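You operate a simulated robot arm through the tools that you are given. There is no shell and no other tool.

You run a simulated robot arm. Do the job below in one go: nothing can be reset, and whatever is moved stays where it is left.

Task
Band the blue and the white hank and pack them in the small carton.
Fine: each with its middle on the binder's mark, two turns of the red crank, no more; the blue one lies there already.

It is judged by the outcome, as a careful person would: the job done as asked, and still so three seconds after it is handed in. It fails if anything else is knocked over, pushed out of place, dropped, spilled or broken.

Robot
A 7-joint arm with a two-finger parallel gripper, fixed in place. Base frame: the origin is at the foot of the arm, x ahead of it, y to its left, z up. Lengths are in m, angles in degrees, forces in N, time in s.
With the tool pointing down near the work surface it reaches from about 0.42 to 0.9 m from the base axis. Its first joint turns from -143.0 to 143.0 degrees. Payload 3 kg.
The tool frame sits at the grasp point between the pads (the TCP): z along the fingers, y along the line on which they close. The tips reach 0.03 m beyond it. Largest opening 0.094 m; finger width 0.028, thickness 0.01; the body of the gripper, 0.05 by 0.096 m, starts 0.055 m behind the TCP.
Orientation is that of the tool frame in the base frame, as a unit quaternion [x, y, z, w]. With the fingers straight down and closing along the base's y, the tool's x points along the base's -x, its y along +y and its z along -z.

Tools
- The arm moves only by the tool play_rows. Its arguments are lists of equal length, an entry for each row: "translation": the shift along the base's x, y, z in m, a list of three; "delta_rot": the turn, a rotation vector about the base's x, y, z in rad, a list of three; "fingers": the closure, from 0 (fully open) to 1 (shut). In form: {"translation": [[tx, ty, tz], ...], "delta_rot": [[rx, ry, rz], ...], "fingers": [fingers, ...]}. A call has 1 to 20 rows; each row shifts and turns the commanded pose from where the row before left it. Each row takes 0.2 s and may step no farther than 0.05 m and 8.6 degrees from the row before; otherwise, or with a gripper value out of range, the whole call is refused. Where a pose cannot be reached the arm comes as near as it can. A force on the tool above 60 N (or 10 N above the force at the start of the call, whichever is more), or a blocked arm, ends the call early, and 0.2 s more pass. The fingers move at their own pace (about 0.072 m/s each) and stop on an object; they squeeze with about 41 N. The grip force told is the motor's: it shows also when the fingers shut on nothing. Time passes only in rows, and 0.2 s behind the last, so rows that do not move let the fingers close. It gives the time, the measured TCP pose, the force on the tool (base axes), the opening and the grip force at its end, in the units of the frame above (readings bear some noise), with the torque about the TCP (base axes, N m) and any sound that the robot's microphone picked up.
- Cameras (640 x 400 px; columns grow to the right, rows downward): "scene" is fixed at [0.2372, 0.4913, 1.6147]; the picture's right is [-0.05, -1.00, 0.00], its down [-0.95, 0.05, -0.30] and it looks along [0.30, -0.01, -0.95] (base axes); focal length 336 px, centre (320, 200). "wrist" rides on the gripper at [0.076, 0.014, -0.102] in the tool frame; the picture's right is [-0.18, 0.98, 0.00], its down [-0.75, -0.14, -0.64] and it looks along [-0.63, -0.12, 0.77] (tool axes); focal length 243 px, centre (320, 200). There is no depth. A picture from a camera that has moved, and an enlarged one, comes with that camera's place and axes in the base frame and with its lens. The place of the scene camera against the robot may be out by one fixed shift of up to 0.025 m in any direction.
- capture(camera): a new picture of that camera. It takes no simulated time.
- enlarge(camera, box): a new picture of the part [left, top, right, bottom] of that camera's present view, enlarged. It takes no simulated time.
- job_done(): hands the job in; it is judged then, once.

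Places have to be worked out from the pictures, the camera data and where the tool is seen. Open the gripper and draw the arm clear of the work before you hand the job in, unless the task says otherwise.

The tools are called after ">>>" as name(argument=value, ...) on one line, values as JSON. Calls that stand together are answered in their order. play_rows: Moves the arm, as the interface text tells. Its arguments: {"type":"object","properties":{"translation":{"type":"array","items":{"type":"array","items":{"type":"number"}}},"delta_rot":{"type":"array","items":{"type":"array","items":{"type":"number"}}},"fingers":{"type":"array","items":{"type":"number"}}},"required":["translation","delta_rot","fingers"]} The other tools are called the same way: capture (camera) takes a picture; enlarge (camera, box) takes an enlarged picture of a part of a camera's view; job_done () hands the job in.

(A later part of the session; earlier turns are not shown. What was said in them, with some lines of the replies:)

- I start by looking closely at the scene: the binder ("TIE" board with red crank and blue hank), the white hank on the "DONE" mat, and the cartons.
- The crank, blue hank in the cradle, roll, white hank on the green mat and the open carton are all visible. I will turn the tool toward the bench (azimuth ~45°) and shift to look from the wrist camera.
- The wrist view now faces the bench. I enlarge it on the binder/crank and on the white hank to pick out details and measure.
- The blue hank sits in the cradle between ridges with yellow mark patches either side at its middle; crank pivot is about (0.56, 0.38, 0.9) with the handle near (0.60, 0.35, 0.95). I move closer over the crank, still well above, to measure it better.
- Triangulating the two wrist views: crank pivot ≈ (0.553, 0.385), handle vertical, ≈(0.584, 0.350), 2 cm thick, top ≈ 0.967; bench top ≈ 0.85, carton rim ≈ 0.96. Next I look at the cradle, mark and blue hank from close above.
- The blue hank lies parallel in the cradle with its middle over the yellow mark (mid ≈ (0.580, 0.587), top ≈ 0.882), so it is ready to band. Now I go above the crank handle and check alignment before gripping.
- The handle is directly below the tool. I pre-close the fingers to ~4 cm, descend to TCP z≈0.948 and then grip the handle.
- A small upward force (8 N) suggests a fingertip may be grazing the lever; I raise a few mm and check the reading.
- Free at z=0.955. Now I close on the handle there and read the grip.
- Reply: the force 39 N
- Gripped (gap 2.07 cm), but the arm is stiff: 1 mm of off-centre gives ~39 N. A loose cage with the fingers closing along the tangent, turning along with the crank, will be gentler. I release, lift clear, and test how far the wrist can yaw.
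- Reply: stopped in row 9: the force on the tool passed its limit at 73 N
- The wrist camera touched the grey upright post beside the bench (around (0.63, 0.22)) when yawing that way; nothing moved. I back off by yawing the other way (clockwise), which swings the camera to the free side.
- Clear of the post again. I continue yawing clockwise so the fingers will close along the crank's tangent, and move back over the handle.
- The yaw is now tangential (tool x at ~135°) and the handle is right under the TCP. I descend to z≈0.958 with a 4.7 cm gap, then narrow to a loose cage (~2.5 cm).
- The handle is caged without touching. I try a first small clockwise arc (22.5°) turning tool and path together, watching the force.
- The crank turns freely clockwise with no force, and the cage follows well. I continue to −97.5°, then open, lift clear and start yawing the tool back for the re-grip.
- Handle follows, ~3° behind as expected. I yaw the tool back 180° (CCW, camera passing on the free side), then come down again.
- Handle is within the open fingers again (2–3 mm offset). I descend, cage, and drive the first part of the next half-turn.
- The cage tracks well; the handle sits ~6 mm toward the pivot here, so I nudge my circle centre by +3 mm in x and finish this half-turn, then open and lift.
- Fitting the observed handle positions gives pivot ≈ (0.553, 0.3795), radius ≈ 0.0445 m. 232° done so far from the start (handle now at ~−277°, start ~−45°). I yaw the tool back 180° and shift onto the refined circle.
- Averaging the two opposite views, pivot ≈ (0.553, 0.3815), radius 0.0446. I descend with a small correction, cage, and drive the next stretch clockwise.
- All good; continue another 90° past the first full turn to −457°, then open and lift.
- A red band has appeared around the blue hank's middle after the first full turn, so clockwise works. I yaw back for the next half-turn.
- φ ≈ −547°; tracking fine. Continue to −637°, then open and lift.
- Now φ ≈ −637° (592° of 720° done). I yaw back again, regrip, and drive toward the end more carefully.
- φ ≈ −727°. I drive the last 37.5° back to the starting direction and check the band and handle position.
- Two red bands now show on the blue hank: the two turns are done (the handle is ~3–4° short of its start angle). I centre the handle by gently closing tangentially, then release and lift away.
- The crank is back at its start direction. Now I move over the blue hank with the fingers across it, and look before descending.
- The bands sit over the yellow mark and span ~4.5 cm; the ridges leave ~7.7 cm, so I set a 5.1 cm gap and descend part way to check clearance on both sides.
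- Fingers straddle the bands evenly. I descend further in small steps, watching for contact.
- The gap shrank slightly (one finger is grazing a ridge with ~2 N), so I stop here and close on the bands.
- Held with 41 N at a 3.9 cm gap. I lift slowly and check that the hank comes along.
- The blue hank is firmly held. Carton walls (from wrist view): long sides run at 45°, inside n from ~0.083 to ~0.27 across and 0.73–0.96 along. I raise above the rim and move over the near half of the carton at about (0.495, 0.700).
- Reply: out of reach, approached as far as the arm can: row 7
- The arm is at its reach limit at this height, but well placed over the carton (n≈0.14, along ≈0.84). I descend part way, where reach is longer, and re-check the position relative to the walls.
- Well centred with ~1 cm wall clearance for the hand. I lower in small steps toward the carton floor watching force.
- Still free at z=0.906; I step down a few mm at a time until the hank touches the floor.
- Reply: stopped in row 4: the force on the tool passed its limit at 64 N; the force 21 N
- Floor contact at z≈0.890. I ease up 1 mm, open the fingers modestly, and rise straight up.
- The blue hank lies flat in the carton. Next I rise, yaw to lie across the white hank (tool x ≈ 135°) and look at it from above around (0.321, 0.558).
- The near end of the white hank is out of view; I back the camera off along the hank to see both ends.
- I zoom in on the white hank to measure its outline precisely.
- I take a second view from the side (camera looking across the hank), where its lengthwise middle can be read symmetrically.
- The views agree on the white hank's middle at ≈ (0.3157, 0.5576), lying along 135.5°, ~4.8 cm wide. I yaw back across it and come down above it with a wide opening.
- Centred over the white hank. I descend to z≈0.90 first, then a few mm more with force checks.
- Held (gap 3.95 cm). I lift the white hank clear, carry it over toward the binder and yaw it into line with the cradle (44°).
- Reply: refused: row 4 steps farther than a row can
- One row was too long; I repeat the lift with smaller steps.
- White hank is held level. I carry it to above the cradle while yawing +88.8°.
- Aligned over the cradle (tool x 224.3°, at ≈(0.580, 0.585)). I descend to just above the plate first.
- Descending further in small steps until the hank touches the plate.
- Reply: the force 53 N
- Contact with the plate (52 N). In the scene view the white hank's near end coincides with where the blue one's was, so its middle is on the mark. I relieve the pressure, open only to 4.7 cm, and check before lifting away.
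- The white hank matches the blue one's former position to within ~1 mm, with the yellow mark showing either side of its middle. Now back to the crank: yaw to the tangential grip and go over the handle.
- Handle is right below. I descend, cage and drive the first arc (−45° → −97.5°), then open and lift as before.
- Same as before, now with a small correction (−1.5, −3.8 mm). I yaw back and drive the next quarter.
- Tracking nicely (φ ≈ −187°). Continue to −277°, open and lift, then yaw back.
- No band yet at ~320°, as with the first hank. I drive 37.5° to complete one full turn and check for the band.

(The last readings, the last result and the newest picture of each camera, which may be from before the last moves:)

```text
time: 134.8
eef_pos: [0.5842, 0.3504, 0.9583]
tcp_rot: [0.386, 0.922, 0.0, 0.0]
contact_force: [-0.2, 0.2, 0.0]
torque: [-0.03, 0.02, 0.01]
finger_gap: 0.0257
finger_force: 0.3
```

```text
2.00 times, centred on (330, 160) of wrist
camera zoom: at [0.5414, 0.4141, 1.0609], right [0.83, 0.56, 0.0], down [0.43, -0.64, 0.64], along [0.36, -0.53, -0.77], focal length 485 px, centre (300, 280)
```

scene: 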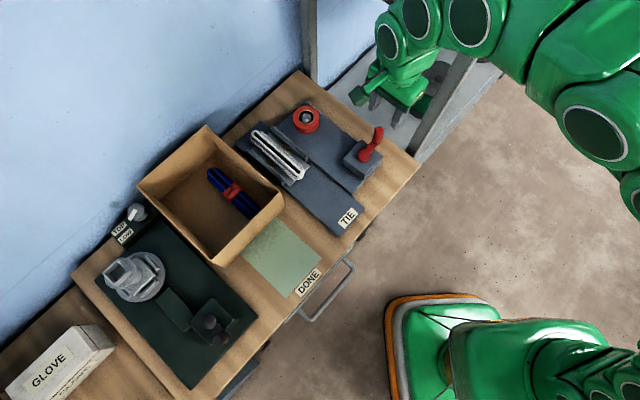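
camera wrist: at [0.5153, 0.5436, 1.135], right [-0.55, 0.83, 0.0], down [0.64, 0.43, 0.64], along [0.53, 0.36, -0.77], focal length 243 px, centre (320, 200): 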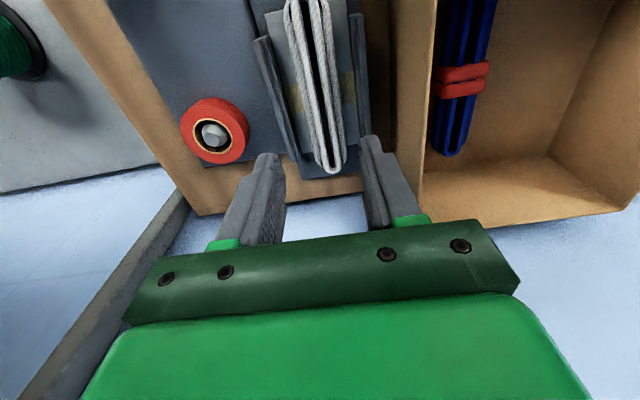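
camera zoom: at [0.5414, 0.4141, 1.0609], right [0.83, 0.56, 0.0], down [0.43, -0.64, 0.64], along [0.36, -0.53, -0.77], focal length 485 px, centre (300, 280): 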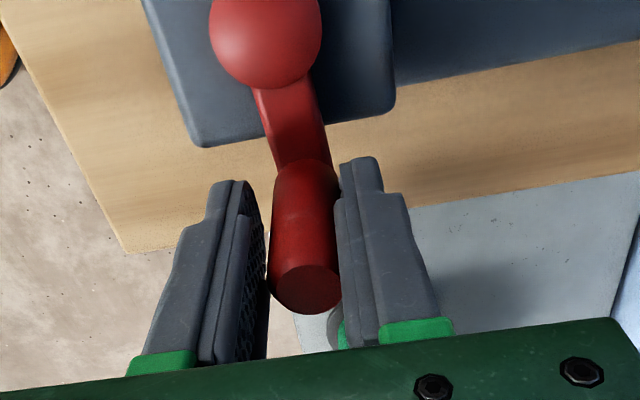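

First band is on the white hank after one full turn. Continue to −457°, open and lift, then yaw back for the second turn.

>>> play_rows(translation=[[-0.004375, -0.003837, 0], [-0.004839, -0.003234, 0], [-0.00522, -0.002574, 0], [-0.005511, -0.001871, 0], [-0.005708, -0.001135, 0], [-0.005808, -0.000381, 0], [-0.005808, 0.000381, 0], [0, 0, 0], [0, 0, 0], [0, 0, 0.03], [0, 0, 0.03], [0, 0, 0]], delta_rot=[[0, 0, -0.1309], [0, 0, -0.1309], [0, 0, -0.1309], [0, 0, -0.1309], [0, 0, -0.1309], [0, 0, -0.1309], [0, 0, -0.1309], [0, 0, 0], [0, 0, 0], [0, 0, 0], [0, 0, 0], [0, 0, 0]], fingers=[0.73, 0.73, 0.73, 0.73, 0.73, 0.73, 0.73, 0.73, 0.5, 0.5, 0.5, 0.5])

>>> play_rows(translation=[[0, 0, 0], [0, 0, 0], [0, 0, 0], [0, 0, 0], [0, 0, 0], [0, 0, 0], [0, 0, 0], [0, 0, 0], [0, 0, 0], [0, 0, 0], [0, 0, 0], [0, 0, 0], [0, 0, 0], [0, 0, 0], [0, 0, 0], [0, 0, 0], [0, 0, 0], [0, 0, 0], [0, 0, 0], [0, 0, 0]], delta_rot=[[0, 0, 0.1428], [0, 0, 0.1428], [0, 0, 0.1428], [0, 0, 0.1428], [0, 0, 0.1428], [0, 0, 0.1428], [0, 0, 0.1428], [0, 0, 0.1428], [0, 0, 0.1428], [0, 0, 0.1428], [0, 0, 0.1428], [0, 0, 0.1428], [0, 0, 0.1428], [0, 0, 0.1428], [0, 0, 0.1428], [0, 0, 0.1428], [0, 0, 0.1428], [0, 0, 0.1428], [0, 0, 0.1428], [0, 0, 0.1428]], fingers=[0.5, 0.5, 0.5, 0.5, 0.5, 0.5, 0.5, 0.5, 0.5, 0.5, 0.5, 0.5, 0.5, 0.5, 0.5, 0.5, 0.5, 0.5, 0.5, 0.5])

>>> enlarge(camera="wrist", box=[220, 60, 440, 260])

```text
time: 137.3
eef_pos: [0.5472, 0.3371, 1.0179]
tcp_rot: [0.755, 0.656, 0.0, 0.0]
contact_force: [-0.2, -0.2, -0.1]
torque: [0.0, 0.01, 0.01]
finger_gap: 0.047
finger_force: 0.0
```

```text
time: 141.6
eef_pos: [0.5458, 0.3361, 1.0171]
tcp_rot: [-0.543, 0.84, 0.0, 0.0]
contact_force: [-0.2, -0.2, 0.2]
torque: [0.02, 0.02, 0.04]
finger_gap: 0.0468
finger_force: 0.1
```

```text
2.00 times, centred on (330, 160) of wrist
camera zoom: at [0.5021, 0.2734, 1.1195], right [-0.82, 0.57, 0.0], down [0.44, 0.63, 0.64], along [0.37, 0.53, -0.77], focal length 485 px, centre (300, 280)
```

zoom: 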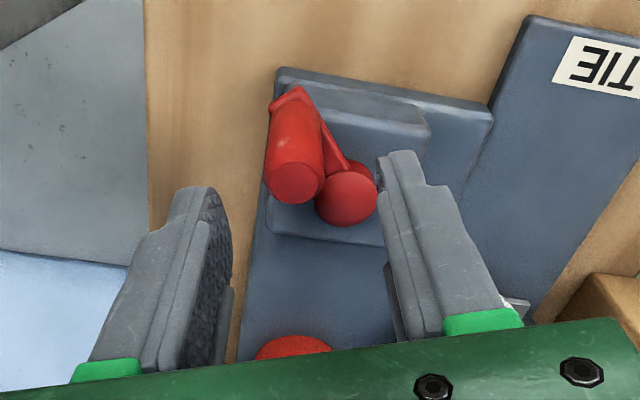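

All in place; I finish the yaw, descend, cage and drive −457° → −547°.

>>> play_rows(translation=[[0, 0, 0], [0, 0, 0], [0, 0, -0.03], [0, 0, -0.0298], [0, 0, 0], [0, 0, 0], [-0.005708, 0.001135, 0], [-0.005511, 0.001871, 0], [-0.00522, 0.002574, 0], [-0.004839, 0.003234, 0], [-0.004375, 0.003837, 0], [-0.003837, 0.004375, 0], [-0.003234, 0.004839, 0], [-0.002574, 0.00522, 0], [-0.001871, 0.005511, 0], [-0.001135, 0.005708, 0], [-0.000381, 0.005808, 0], [0.000381, 0.005808, 0], [0, 0, 0]], delta_rot=[[0, 0, 0.1428], [0, 0, 0.1428], [0, 0, 0], [0, 0, 0], [0, 0, 0], [0, 0, 0], [0, 0, -0.1309], [0, 0, -0.1309], [0, 0, -0.1309], [0, 0, -0.1309], [0, 0, -0.1309], [0, 0, -0.1309], [0, 0, -0.1309], [0, 0, -0.1309], [0, 0, -0.1309], [0, 0, -0.1309], [0, 0, -0.1309], [0, 0, -0.1309], [0, 0, 0]], fingers=[0.5, 0.5, 0.5, 0.5, 0.73, 0.73, 0.73, 0.73, 0.73, 0.73, 0.73, 0.73, 0.73, 0.73, 0.73, 0.73, 0.73, 0.73, 0.73])

>>> play_rows(translation=[[0.001135, 0.005708, 0], [0.001871, 0.005511, 0], [0.002574, 0.00522, 0], [0.003234, 0.004839, 0], [0.003837, 0.004375, 0], [0.004375, 0.003837, 0], [0.004839, 0.003234, 0], [0.00522, 0.002574, 0], [0.005511, 0.001871, 0], [0.005708, 0.001135, 0], [0.005808, 0.000381, 0], [0.005808, -0.000381, 0], [0, 0, 0], [0, 0, 0], [0, 0, 0.03], [0, 0, 0.03], [0, 0, 0]], delta_rot=[[0, 0, -0.1309], [0, 0, -0.1309], [0, 0, -0.1309], [0, 0, -0.1309], [0, 0, -0.1309], [0, 0, -0.1309], [0, 0, -0.1309], [0, 0, -0.1309], [0, 0, -0.1309], [0, 0, -0.1309], [0, 0, -0.1309], [0, 0, -0.1309], [0, 0, 0], [0, 0, 0], [0, 0, 0], [0, 0, 0], [0, 0, 0]], fingers=[0.73, 0.73, 0.73, 0.73, 0.73, 0.73, 0.73, 0.73, 0.73, 0.73, 0.73, 0.73, 0.73, 0.5, 0.5, 0.5, 0.5])

>>> enlarge(camera="wrist", box=[220, 60, 440, 260])

>>> enlarge(camera="scene", box=[220, 70, 420, 240])

```text
time: 145.6
eef_pos: [0.5087, 0.3874, 0.9568]
tcp_rot: [0.071, 0.997, 0.0, 0.0]
contact_force: [0.1, -0.7, 0.2]
torque: [0.0, 0.0, 0.01]
finger_gap: 0.0259
finger_force: 0.4
```

```text
time: 149.2
eef_pos: [0.5571, 0.4247, 1.0161]
tcp_rot: [0.755, 0.656, -0.001, 0.001]
contact_force: [-0.4, -0.1, 0.3]
torque: [0.03, -0.03, -0.01]
finger_gap: 0.0472
finger_force: 0.0
```

```text
2.00 times, centred on (330, 160) of wrist
camera zoom: at [0.5829, 0.4982, 1.1184], right [0.95, -0.32, 0.0], down [-0.24, -0.73, 0.64], along [-0.21, -0.61, -0.77], focal length 485 px, centre (300, 280)
```

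zoom: 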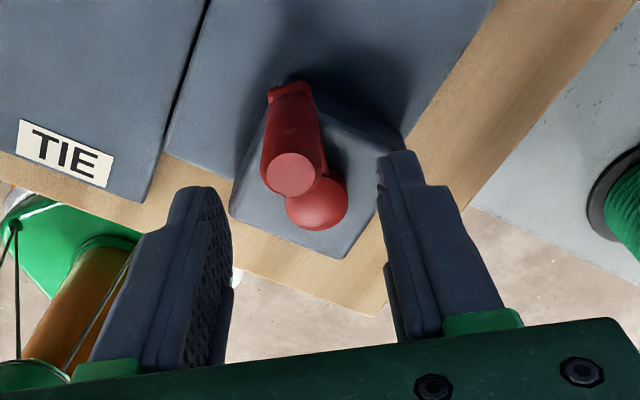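

```text
2.35 times, centred on (320, 155) of scene
camera zoom: at [0.2372, 0.4913, 1.6147], right [-0.05, -1.0, 0.0], down [-0.95, 0.05, -0.3], along [0.3, -0.01, -0.95], focal length 791 px, centre (320, 306)
```

zoom: 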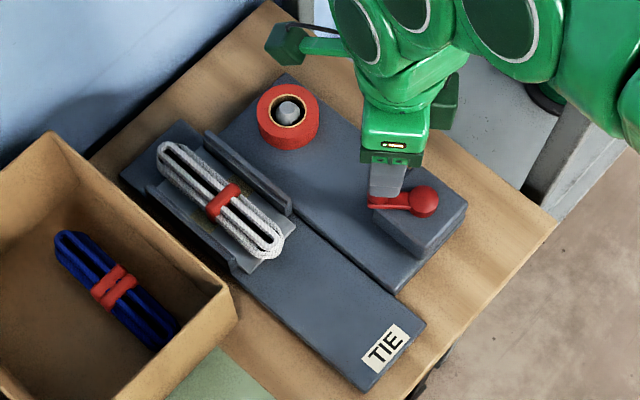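

One band so far, φ ≈ −637°. Last flip: yaw back, regrip and drive toward −727°.

>>> play_rows(translation=[[0.001, 0.0005, 0], [0, 0, 0], [0, 0, 0], [0, 0, 0], [0, 0, 0], [0, 0, 0], [0, 0, 0], [0, 0, 0], [0, 0, 0], [0, 0, 0], [0, 0, 0], [0, 0, 0], [0, 0, 0], [0, 0, 0], [0, 0, 0], [0, 0, 0], [0, 0, 0], [0, 0, 0], [0, 0, 0], [0, 0, 0]], delta_rot=[[0, 0, 0.1428], [0, 0, 0.1428], [0, 0, 0.1428], [0, 0, 0.1428], [0, 0, 0.1428], [0, 0, 0.1428], [0, 0, 0.1428], [0, 0, 0.1428], [0, 0, 0.1428], [0, 0, 0.1428], [0, 0, 0.1428], [0, 0, 0.1428], [0, 0, 0.1428], [0, 0, 0.1428], [0, 0, 0.1428], [0, 0, 0.1428], [0, 0, 0.1428], [0, 0, 0.1428], [0, 0, 0.1428], [0, 0, 0.1428]], fingers=[0.5, 0.5, 0.5, 0.5, 0.5, 0.5, 0.5, 0.5, 0.5, 0.5, 0.5, 0.5, 0.5, 0.5, 0.5, 0.5, 0.5, 0.5, 0.5, 0.5])

>>> play_rows(translation=[[0, 0, 0], [0, 0, 0], [0, 0, -0.03], [0, 0, -0.0298], [0, 0, 0], [0, 0, 0], [0.005708, -0.001135, 0], [0.005511, -0.001871, 0], [0.00522, -0.002574, 0], [0.004839, -0.003234, 0], [0.004375, -0.003837, 0], [0.003837, -0.004375, 0], [0.003234, -0.004839, 0], [0.002574, -0.00522, 0], [0.001871, -0.005511, 0], [0.001135, -0.005708, 0], [0.000381, -0.005808, 0], [-0.000381, -0.005808, 0], [0, 0, 0]], delta_rot=[[0, 0, 0.1428], [0, 0, 0.1428], [0, 0, 0], [0, 0, 0], [0, 0, 0], [0, 0, 0], [0, 0, -0.1309], [0, 0, -0.1309], [0, 0, -0.1309], [0, 0, -0.1309], [0, 0, -0.1309], [0, 0, -0.1309], [0, 0, -0.1309], [0, 0, -0.1309], [0, 0, -0.1309], [0, 0, -0.1309], [0, 0, -0.1309], [0, 0, -0.1309], [0, 0, 0]], fingers=[0.5, 0.5, 0.5, 0.5, 0.73, 0.73, 0.73, 0.73, 0.73, 0.73, 0.73, 0.73, 0.73, 0.73, 0.73, 0.73, 0.73, 0.73, 0.73])

>>> enlarge(camera="wrist", box=[220, 60, 440, 260])

>>> enlarge(camera="scene", box=[220, 70, 420, 240])

```text
time: 153.3
eef_pos: [0.5597, 0.4243, 1.0173]
tcp_rot: [-0.542, 0.84, -0.001, 0.0]
contact_force: [-0.3, -0.6, 0.3]
torque: [-0.01, 0.01, 0.03]
finger_gap: 0.047
finger_force: 0.1
```

```text
time: 157.3
eef_pos: [0.5967, 0.3763, 0.9574]
tcp_rot: [0.07, 0.998, 0.0, 0.0]
contact_force: [-0.7, 0.5, -1.4]
torque: [0.01, 0.0, 0.03]
finger_gap: 0.0253
finger_force: 0.0
```

```text
2.00 times, centred on (330, 160) of wrist
camera zoom: at [0.5242, 0.4013, 1.0608], right [0.32, 0.95, 0.0], down [0.73, -0.25, 0.64], along [0.61, -0.21, -0.77], focal length 485 px, centre (300, 280)
```

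zoom: 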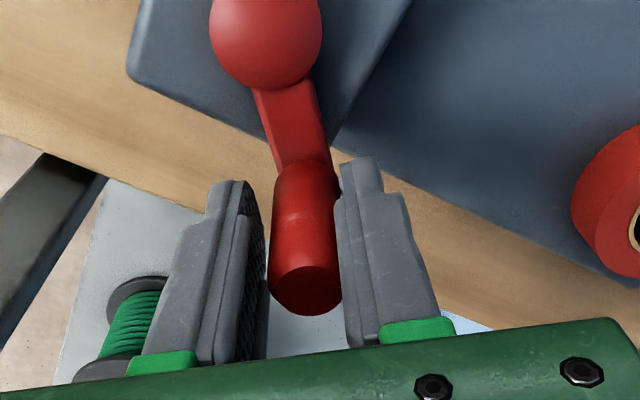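

```text
2.35 times, centred on (320, 155) of scene
camera zoom: at [0.2372, 0.4913, 1.6147], right [-0.05, -1.0, 0.0], down [-0.95, 0.05, -0.3], along [0.3, -0.01, -0.95], focal length 791 px, centre (320, 306)
```

zoom: 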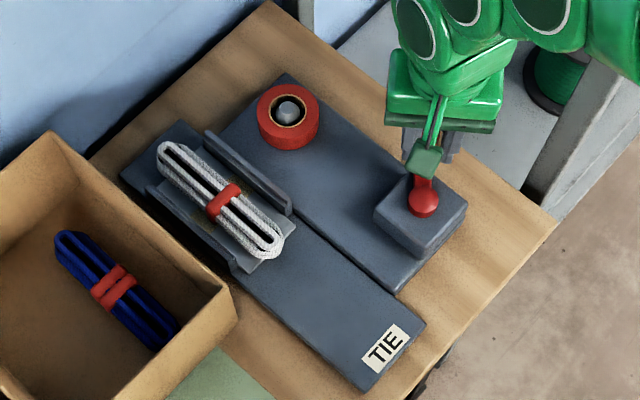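

Still one band at ~680°. I drive the final 37.5° back to the start direction and check.

>>> play_rows(translation=[[-0.001135, -0.005708, 0], [-0.001871, -0.005511, 0], [-0.002574, -0.00522, 0], [-0.003234, -0.004839, 0], [-0.003837, -0.004375, 0], [0, 0, 0], [0, 0, 0]], delta_rot=[[0, 0, -0.1309], [0, 0, -0.1309], [0, 0, -0.1309], [0, 0, -0.1309], [0, 0, -0.1309], [0, 0, 0], [0, 0, 0]], fingers=[0.73, 0.73, 0.73, 0.73, 0.73, 0.73, 0.73])

>>> enlarge(camera="scene", box=[240, 110, 320, 200])

>>> enlarge(camera="wrist", box=[220, 60, 440, 260])

```text
time: 158.9
eef_pos: [0.5859, 0.3512, 0.9587]
tcp_rot: [0.387, 0.922, 0.001, 0.001]
contact_force: [0.4, -0.2, 0.5]
torque: [-0.02, -0.01, -0.04]
finger_gap: 0.0257
finger_force: 0.4
```

```text
4.44 times, centred on (280, 155) of scene
camera zoom: at [0.2372, 0.4913, 1.6147], right [-0.05, -1.0, 0.0], down [-0.95, 0.05, -0.3], along [0.3, -0.01, -0.95], focal length 1494 px, centre (498, 400)
```

zoom: 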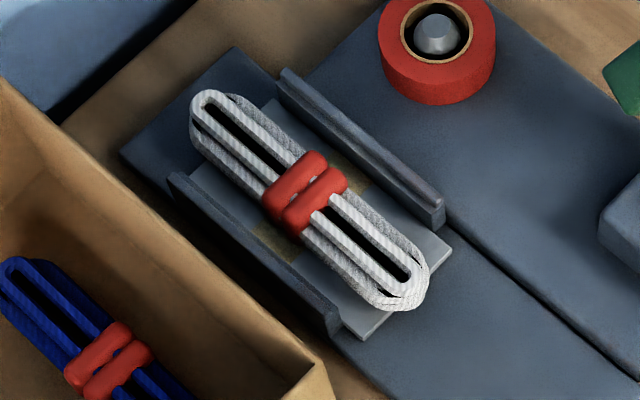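

```text
2.00 times, centred on (330, 160) of wrist
camera zoom: at [0.5427, 0.4158, 1.0602], right [0.83, 0.56, 0.0], down [0.43, -0.64, 0.64], along [0.36, -0.53, -0.77], focal length 485 px, centre (300, 280)
```

zoom: 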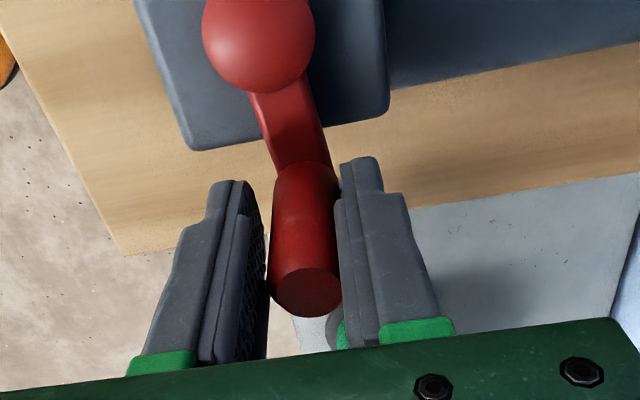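

Two bands on the white hank as well — cranking is complete. I open, lift off the crank, and go back over the cradle.

>>> play_rows(translation=[[0, 0, 0], [0, 0, 0], [0, 0, 0.033], [0, 0, 0.033], [0, 0, 0.033], [0, 0, 0]], delta_rot=[[0, 0, 0], [0, 0, 0], [0, 0, 0], [0, 0, 0], [0, 0, 0], [0, 0, 0]], fingers=[0.5, 0.5, 0.5, 0.5, 0.5, 0.5])

>>> play_rows(translation=[[-0.0005, 0.0214, 0], [-0.0005, 0.0214, 0], [-0.0005, 0.0214, 0], [-0.0005, 0.0214, 0], [-0.0005, 0.0214, 0], [-0.0005, 0.0214, 0], [-0.0005, 0.0214, 0], [-0.0005, 0.0214, 0], [-0.0005, 0.0214, 0], [-0.0005, 0.0214, 0], [-0.0005, 0.0214, -0.02], [0, 0, 0]], delta_rot=[[0, 0, 0.1421], [0, 0, 0.1421], [0, 0, 0.1421], [0, 0, 0.1421], [0, 0, 0.1421], [0, 0, 0.1421], [0, 0, 0.1421], [0, 0, 0.1421], [0, 0, 0.1421], [0, 0, 0.1421], [0, 0, 0.1421], [0, 0, 0]], fingers=[0.48, 0.48, 0.48, 0.48, 0.48, 0.48, 0.48, 0.48, 0.48, 0.48, 0.48, 0.48])

>>> capture(camera="wrist")

>>> enlarge(camera="wrist", box=[220, 20, 440, 220])

>>> enlarge(camera="scene", box=[220, 70, 420, 240])

```text
time: 160.3
eef_pos: [0.5859, 0.3501, 1.0593]
tcp_rot: [0.387, 0.922, 0.001, 0.0]
contact_force: [-0.1, -0.6, -0.3]
torque: [-0.03, -0.02, -0.01]
finger_gap: 0.0471
finger_force: 0.0
```

```text
time: 162.9
eef_pos: [0.5802, 0.5857, 1.0365]
tcp_rot: [-0.375, 0.927, 0.0, 0.0]
contact_force: [0.0, -0.2, -0.1]
torque: [-0.02, -0.02, 0.03]
finger_gap: 0.049
finger_force: 0.0
```

```text
taken
camera wrist: at [0.5171, 0.5428, 1.1396], right [-0.55, 0.83, 0.0], down [0.64, 0.42, 0.64], along [0.54, 0.35, -0.77], focal length 243 px, centre (320, 200)
```

wrist: 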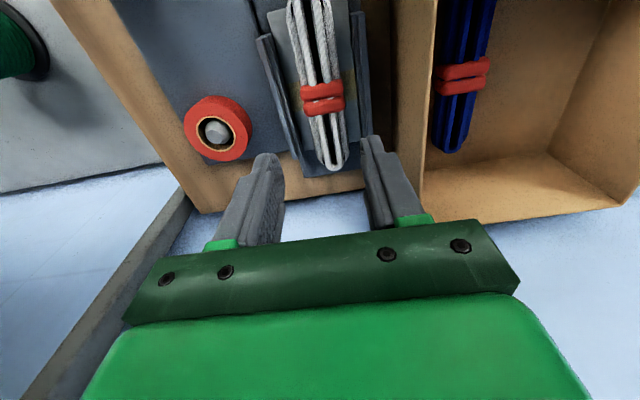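

```text
2.00 times, centred on (330, 120) of wrist
camera zoom: at [0.5171, 0.5428, 1.1396], right [-0.55, 0.83, 0.0], down [0.64, 0.42, 0.64], along [0.54, 0.35, -0.77], focal length 485 px, centre (300, 360)
```

zoom: 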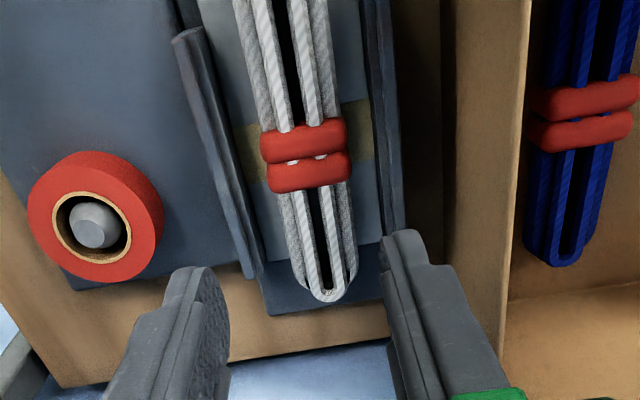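

```text
2.35 times, centred on (320, 155) of scene
camera zoom: at [0.2372, 0.4913, 1.6147], right [-0.05, -1.0, 0.0], down [-0.95, 0.05, -0.3], along [0.3, -0.01, -0.95], focal length 791 px, centre (320, 306)
```

zoom: 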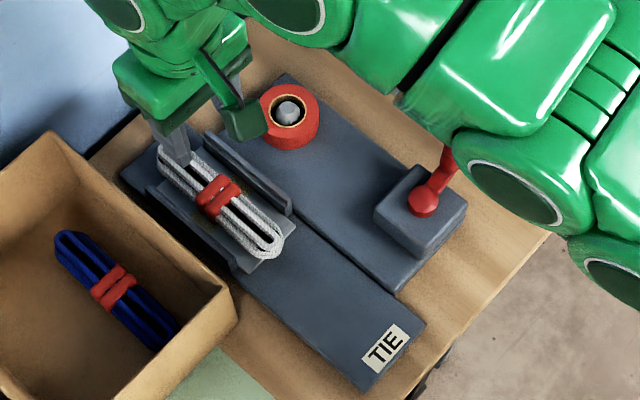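

White bands are 2 mm to the +n side; I shift slightly and descend to just above, check, then grip.

>>> play_rows(translation=[[-0.0011, 0.0011, -0.03], [0, 0, -0.03], [0, 0, -0.03], [0, 0, -0.027], [0, 0, 0]], delta_rot=[[0, 0, 0], [0, 0, 0], [0, 0, 0], [0, 0, 0], [0, 0, 0]], fingers=[0.48, 0.48, 0.48, 0.48, 0.48])

>>> enlarge(camera="wrist", box=[220, 80, 440, 260])

```text
time: 164.2
eef_pos: [0.5781, 0.5892, 0.9201]
tcp_rot: [-0.373, 0.928, 0.0, 0.0]
contact_force: [-0.9, -2.6, 3.4]
torque: [0.0, 0.15, 0.1]
finger_gap: 0.0483
finger_force: 0.1
```

```text
2.22 times, centred on (330, 170) of wrist
camera zoom: at [0.5134, 0.5468, 1.0233], right [-0.55, 0.83, 0.0], down [0.64, 0.42, 0.64], along [0.54, 0.35, -0.77], focal length 539 px, centre (298, 267)
```

zoom: 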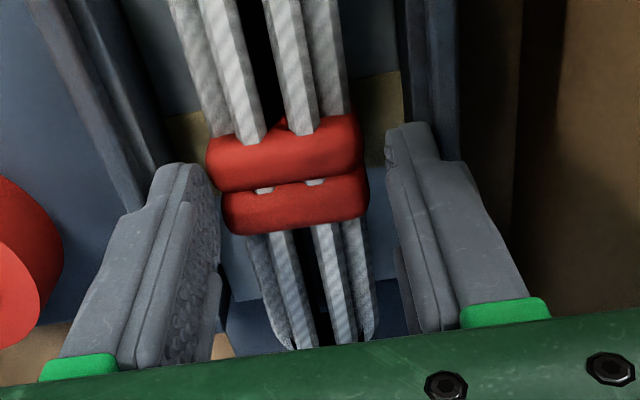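

I'm ~2 mm too far to one side (left finger is grazing the band). I raise slightly, shift back 2 mm, and recheck.

>>> play_rows(translation=[[0, 0, 0.006], [0.0014, -0.0014, 0], [0, 0, -0.006], [0, 0, 0]], delta_rot=[[0, 0, 0], [0, 0, 0], [0, 0, 0], [0, 0, 0]], fingers=[0.475, 0.475, 0.475, 0.475])

>>> enlarge(camera="wrist", box=[220, 80, 440, 260])

```text
time: 165.2
eef_pos: [0.5791, 0.5865, 0.9194]
tcp_rot: [-0.374, 0.927, 0.0, 0.0]
contact_force: [-0.3, -0.5, -0.4]
torque: [-0.01, -0.01, 0.02]
finger_gap: 0.0496
finger_force: 0.1
```

```text
2.22 times, centred on (330, 170) of wrist
camera zoom: at [0.5135, 0.5433, 1.0227], right [-0.55, 0.84, 0.0], down [0.64, 0.42, 0.64], along [0.54, 0.35, -0.77], focal length 539 px, centre (298, 267)
```

zoom: 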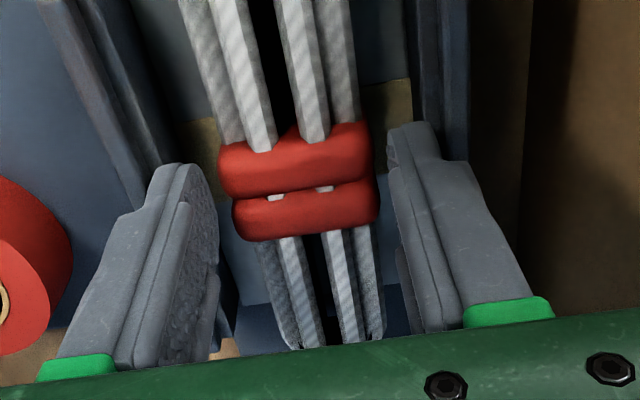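

Now evenly straddling with no contact. Descend the last 16 mm and close.

>>> play_rows(translation=[[0, 0, -0.008], [0, 0, -0.008], [0, 0, 0]], delta_rot=[[0, 0, 0], [0, 0, 0], [0, 0, 0]], fingers=[0.475, 0.475, 0.475])

>>> play_rows(translation=[[0, 0, 0], [0, 0, 0], [0, 0, 0], [0, 0, 0], [0, 0, 0.01], [0, 0, 0.015], [0, 0, 0.025], [0, 0, 0.03], [0, 0, 0]], delta_rot=[[0, 0, 0], [0, 0, 0], [0, 0, 0], [0, 0, 0], [0, 0, 0], [0, 0, 0], [0, 0, 0], [0, 0, 0], [0, 0, 0]], fingers=[0.6, 0.8, 1, 1, 1, 1, 1, 1, 1])

>>> capture(camera="wrist")

>>> enlarge(camera="scene", box=[120, 70, 360, 240])

```text
time: 165.9
eef_pos: [0.5789, 0.584, 0.9032]
tcp_rot: [-0.375, 0.927, 0.0, 0.0]
contact_force: [-1.3, 1.1, 0.0]
torque: [0.03, 0.06, -0.03]
finger_gap: 0.0486
finger_force: 0.0
```

```text
time: 167.9
eef_pos: [0.5803, 0.5867, 0.9842]
tcp_rot: [-0.375, 0.927, 0.001, 0.0]
contact_force: [-0.3, 0.4, 0.0]
torque: [-0.01, 0.02, 0.01]
finger_gap: 0.0394
finger_force: 41.7
```

```text
taken
camera wrist: at [0.5153, 0.5436, 1.0871], right [-0.55, 0.83, 0.0], down [0.64, 0.42, 0.64], along [0.54, 0.35, -0.77], focal length 243 px, centre (320, 200)
```

wrist: 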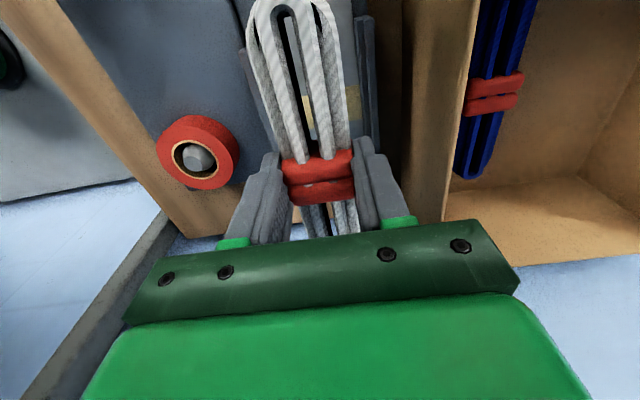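

```text
2.35 times, centred on (240, 155) of scene
camera zoom: at [0.2372, 0.4913, 1.6147], right [-0.05, -1.0, 0.0], down [-0.95, 0.05, -0.3], along [0.3, -0.01, -0.95], focal length 791 px, centre (508, 306)
```

zoom: 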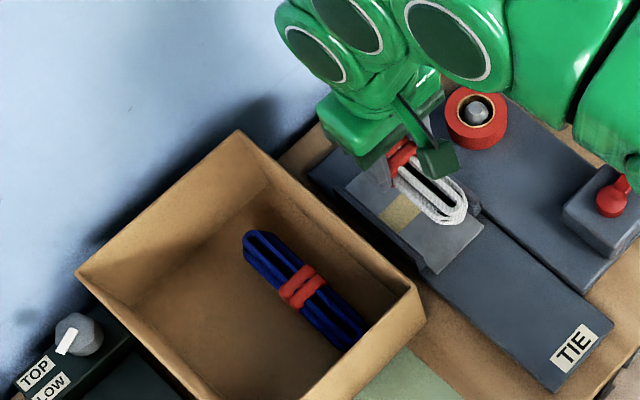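

White hank held firmly. I raise to just above the rim and move over the far half of the carton, beside the blue one, at about (0.438, 0.738).

>>> play_rows(translation=[[0, 0, 0.018], [0, 0, 0.018], [-0.0236, 0.0252, 0], [-0.0236, 0.0252, 0], [-0.0236, 0.0252, 0], [-0.0236, 0.0252, 0], [-0.0236, 0.0252, 0], [-0.0236, 0.0252, 0], [0, 0, 0]], delta_rot=[[0, 0, 0], [0, 0, 0], [0, 0, 0], [0, 0, 0], [0, 0, 0], [0, 0, 0], [0, 0, 0], [0, 0, 0], [0, 0, 0]], fingers=[1, 1, 1, 1, 1, 1, 1, 1, 1])

>>> capture(camera="wrist")

>>> enlarge(camera="scene", box=[100, 90, 340, 280])

```text
time: 169.9
eef_pos: [0.4377, 0.7346, 1.0201]
tcp_rot: [-0.374, 0.927, 0.0, 0.0]
contact_force: [0.6, 0.5, -1.2]
torque: [0.02, -0.01, 0.01]
finger_gap: 0.0393
finger_force: 41.1
```

```text
taken
camera wrist: at [0.3735, 0.6927, 1.1235], right [-0.55, 0.84, 0.0], down [0.64, 0.42, 0.64], along [0.54, 0.35, -0.77], focal length 243 px, centre (320, 200)
```

wrist: 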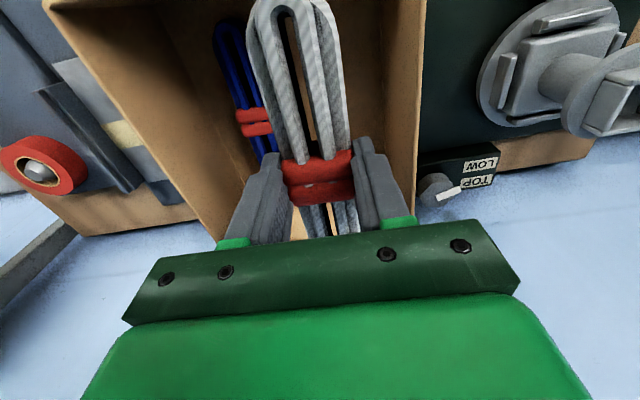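

```text
2.11 times, centred on (220, 185) of scene
camera zoom: at [0.2372, 0.4913, 1.6147], right [-0.05, -1.0, 0.0], down [-0.95, 0.05, -0.3], along [0.3, -0.01, -0.95], focal length 708 px, centre (530, 232)
```

zoom: 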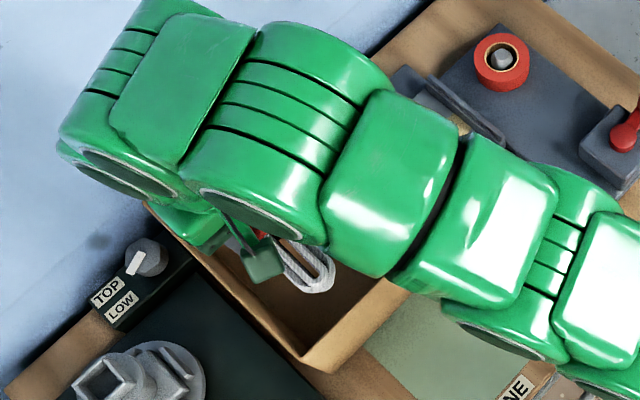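

Positioned with good clearance to the far wall and to the blue hank. I descend into the carton.

>>> play_rows(translation=[[-0.0008, 0.0045, -0.025], [0, 0, -0.025], [0, 0, -0.025], [0, 0, -0.025], [0, 0, -0.014], [0, 0, 0]], delta_rot=[[0, 0, 0], [0, 0, 0], [0, 0, 0], [0, 0, 0], [0, 0, 0], [0, 0, 0]], fingers=[1, 1, 1, 1, 1, 1])

>>> capture(camera="wrist")

>>> enlarge(camera="scene", box=[100, 90, 340, 280])

```text
time: 171.3
eef_pos: [0.4367, 0.7391, 0.9048]
tcp_rot: [-0.375, 0.927, 0.0, 0.0]
contact_force: [-0.1, 0.6, -1.7]
torque: [0.01, 0.03, -0.03]
finger_gap: 0.0391
finger_force: 41.2
```

```text
taken
camera wrist: at [0.3711, 0.6976, 1.008], right [-0.55, 0.83, 0.0], down [0.64, 0.42, 0.64], along [0.54, 0.35, -0.77], focal length 243 px, centre (320, 200)
```

wrist: 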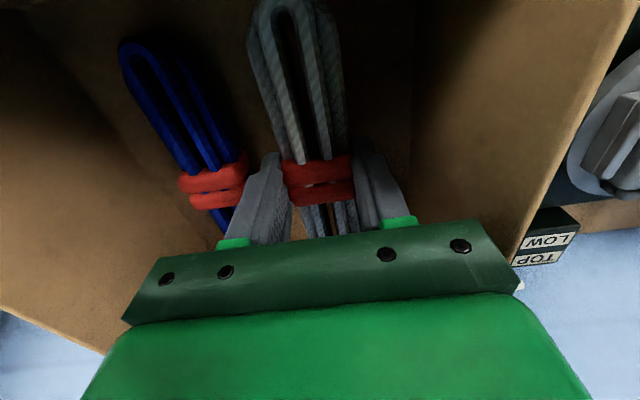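

```text
2.11 times, centred on (220, 185) of scene
camera zoom: at [0.2372, 0.4913, 1.6147], right [-0.05, -1.0, 0.0], down [-0.95, 0.05, -0.3], along [0.3, -0.01, -0.95], focal length 708 px, centre (530, 232)
```

zoom: 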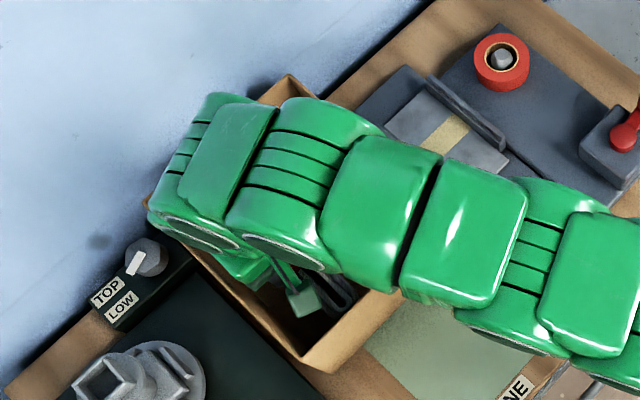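

Going down gently to just above/at the floor (expected contact ≈ 0.891).

>>> play_rows(translation=[[0, 0, -0.005], [0, 0, -0.004], [0, 0, -0.003], [0, 0, 0]], delta_rot=[[0, 0, 0], [0, 0, 0], [0, 0, 0], [0, 0, 0]], fingers=[1, 1, 1, 1])

```text
time: 172.3
eef_pos: [0.436, 0.7394, 0.8946]
tcp_rot: [-0.374, 0.927, 0.001, 0.0]
contact_force: [0.0, -0.4, -1.2]
torque: [0.02, 0.05, 0.03]
finger_gap: 0.0393
finger_force: 41.4
```

>>> play_rows(translation=[[0, 0, -0.0015], [0, 0, -0.001], [0, 0, 0]], delta_rot=[[0, 0, 0], [0, 0, 0], [0, 0, 0]], fingers=[1, 1, 1])

```text
time: 173.2
eef_pos: [0.4381, 0.7398, 0.8917]
tcp_rot: [-0.375, 0.927, 0.0, 0.0]
contact_force: [-0.4, -0.8, -0.6]
torque: [-0.01, 0.0, -0.02]
finger_gap: 0.0392
finger_force: 40.9
```

Within a millimetre or so of the floor (weight already reduced). I release with a small opening and rise straight up.

>>> play_rows(translation=[[0, 0, -0.0008], [0, 0, 0], [0, 0, 0], [0, 0, 0]], delta_rot=[[0, 0, 0], [0, 0, 0], [0, 0, 0], [0, 0, 0]], fingers=[1, 0.7, 0.48, 0.48])

>>> play_rows(translation=[[0, 0, 0.01], [0, 0, 0.03], [0, 0, 0.03], [-0.008, -0.014, 0.04], [-0.015, -0.025, 0.03], [0, 0, 0]], delta_rot=[[0, 0, 0], [0, 0, 0], [0, 0, 0], [0, 0, 0], [0, 0, 0], [0, 0, 0]], fingers=[0.48, 0.48, 0.48, 0.48, 0.48, 0.48])

>>> capture(camera="wrist")

>>> capture(camera="scene")

```text
time: 174.2
eef_pos: [0.438, 0.741, 0.8913]
tcp_rot: [-0.374, 0.927, 0.001, 0.0]
contact_force: [0.0, 0.2, 0.5]
torque: [0.01, 0.05, 0.02]
finger_gap: 0.0491
finger_force: 0.2
```

```text
time: 175.6
eef_pos: [0.4118, 0.7022, 1.0316]
tcp_rot: [-0.375, 0.927, -0.001, 0.0]
contact_force: [-0.2, 0.2, 0.0]
torque: [0.01, 0.01, -0.01]
finger_gap: 0.0489
finger_force: 0.0
```

```text
taken
camera wrist: at [0.3473, 0.6599, 1.1335], right [-0.55, 0.83, 0.0], down [0.64, 0.42, 0.64], along [0.54, 0.35, -0.77], focal length 243 px, centre (320, 200)
```

wrist: 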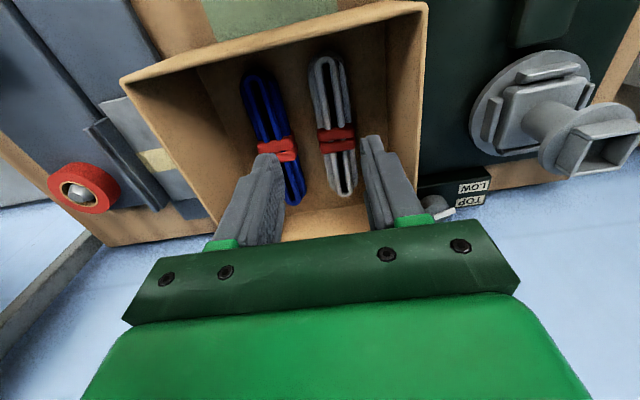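

```text
taken
```

scene: 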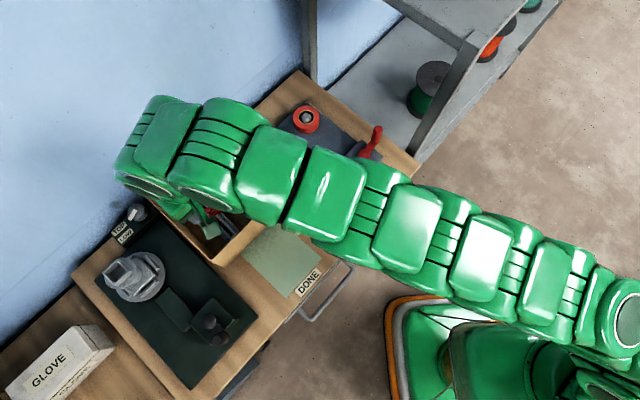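

Both banded hanks lie side by side in the carton. I open fully and draw the arm up and back, clear of the work.

>>> play_rows(translation=[[0, -0.02, 0.03], [0, -0.03, 0.03], [0.001, -0.035, 0.025], [0.001, -0.035, 0.025], [0.001, -0.035, 0.025], [0.001, -0.035, 0.02], [0.001, -0.035, 0.02], [0.001, -0.035, 0.01], [0.002, -0.03, 0], [0, 0, 0]], delta_rot=[[0, 0, 0], [0, 0, 0], [0, 0, 0], [0, 0, 0], [0, 0, 0], [0, 0, 0], [0, 0, 0], [0, 0, 0], [0, 0, 0], [0, 0, 0]], fingers=[0.3, 0.1, 0, 0, 0, 0, 0, 0, 0, 0])

>>> capture(camera="scene")

>>> enlarge(camera="scene", box=[100, 90, 340, 280])

>>> enlarge(camera="scene", box=[220, 70, 420, 240])

```text
time: 177.8
eef_pos: [0.419, 0.4117, 1.219]
tcp_rot: [-0.374, 0.927, 0.001, 0.0]
contact_force: [-0.3, 0.6, -0.6]
torque: [0.02, 0.03, -0.01]
finger_gap: 0.094
finger_force: 0.0
```

```text
taken
```

scene: 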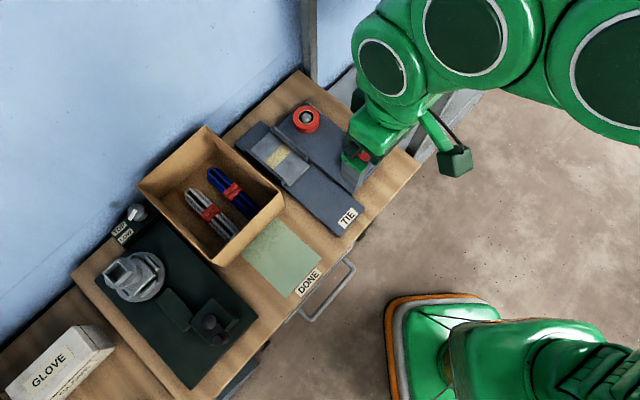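

```text
2.11 times, centred on (220, 185) of scene
camera zoom: at [0.2372, 0.4913, 1.6147], right [-0.05, -1.0, 0.0], down [-0.95, 0.05, -0.3], along [0.3, -0.01, -0.95], focal length 708 px, centre (530, 232)
```

zoom: 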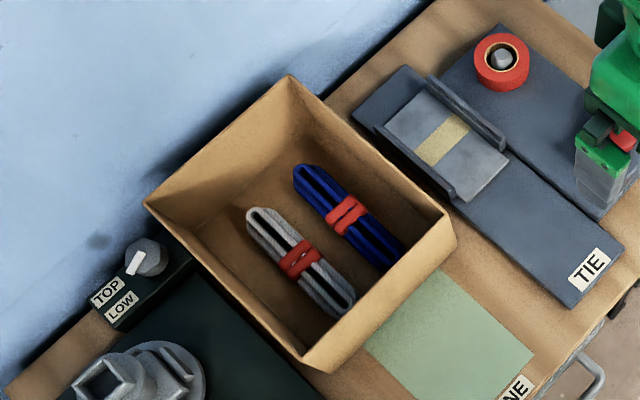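

```text
2.35 times, centred on (320, 155) of scene
camera zoom: at [0.2372, 0.4913, 1.6147], right [-0.05, -1.0, 0.0], down [-0.95, 0.05, -0.3], along [0.3, -0.01, -0.95], focal length 791 px, centre (320, 306)
```

zoom: 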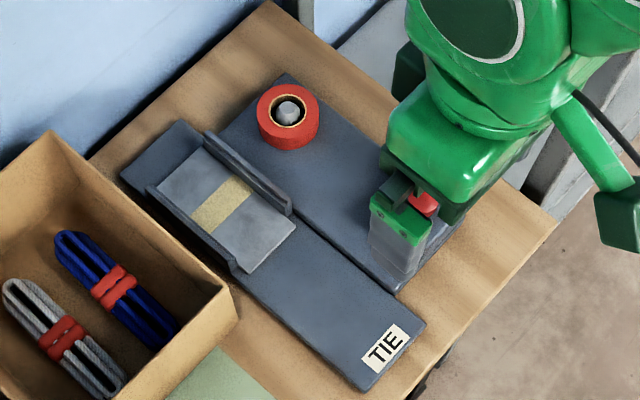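

Both hanks, each with two bands at the middle, lie in the carton; carton, binder, crank and everything else are where they were, and the arm is open and clear. I hand the job in.

>>> job_done()

```text
The job is handed in.
```

The blue and the white hank are each banded at their middle and packed side by side in the small carton. I have handed the job in.

- **Banding:** each hank got two turns of the red crank, clockwise, and shows two red bands at its middle. The white hank lay in the same place on the binder as the blue one had, to within about 1 mm. The crank stopped about 3° short of two full turns on the blue hank, after its second band had formed.
- **Packing:** I set the blue hank down until it touched the carton floor and released the white one about a millimetre above it. As the blue one went down, the push on the tool briefly reached 64 N. The carton did not shift.
- **One bump:** early on, while I was testing how far the wrist turns, the arm stopped at 73 N on the tool. It had most likely touched the grey post beside the bench with the wrist camera. The camera pictures showed nothing moved, and I kept to the free side after that.

In the last pictures the carton, binder and everything else on the bench are where they started. The gripper is open and the arm is drawn clear, about 1.2 m up.
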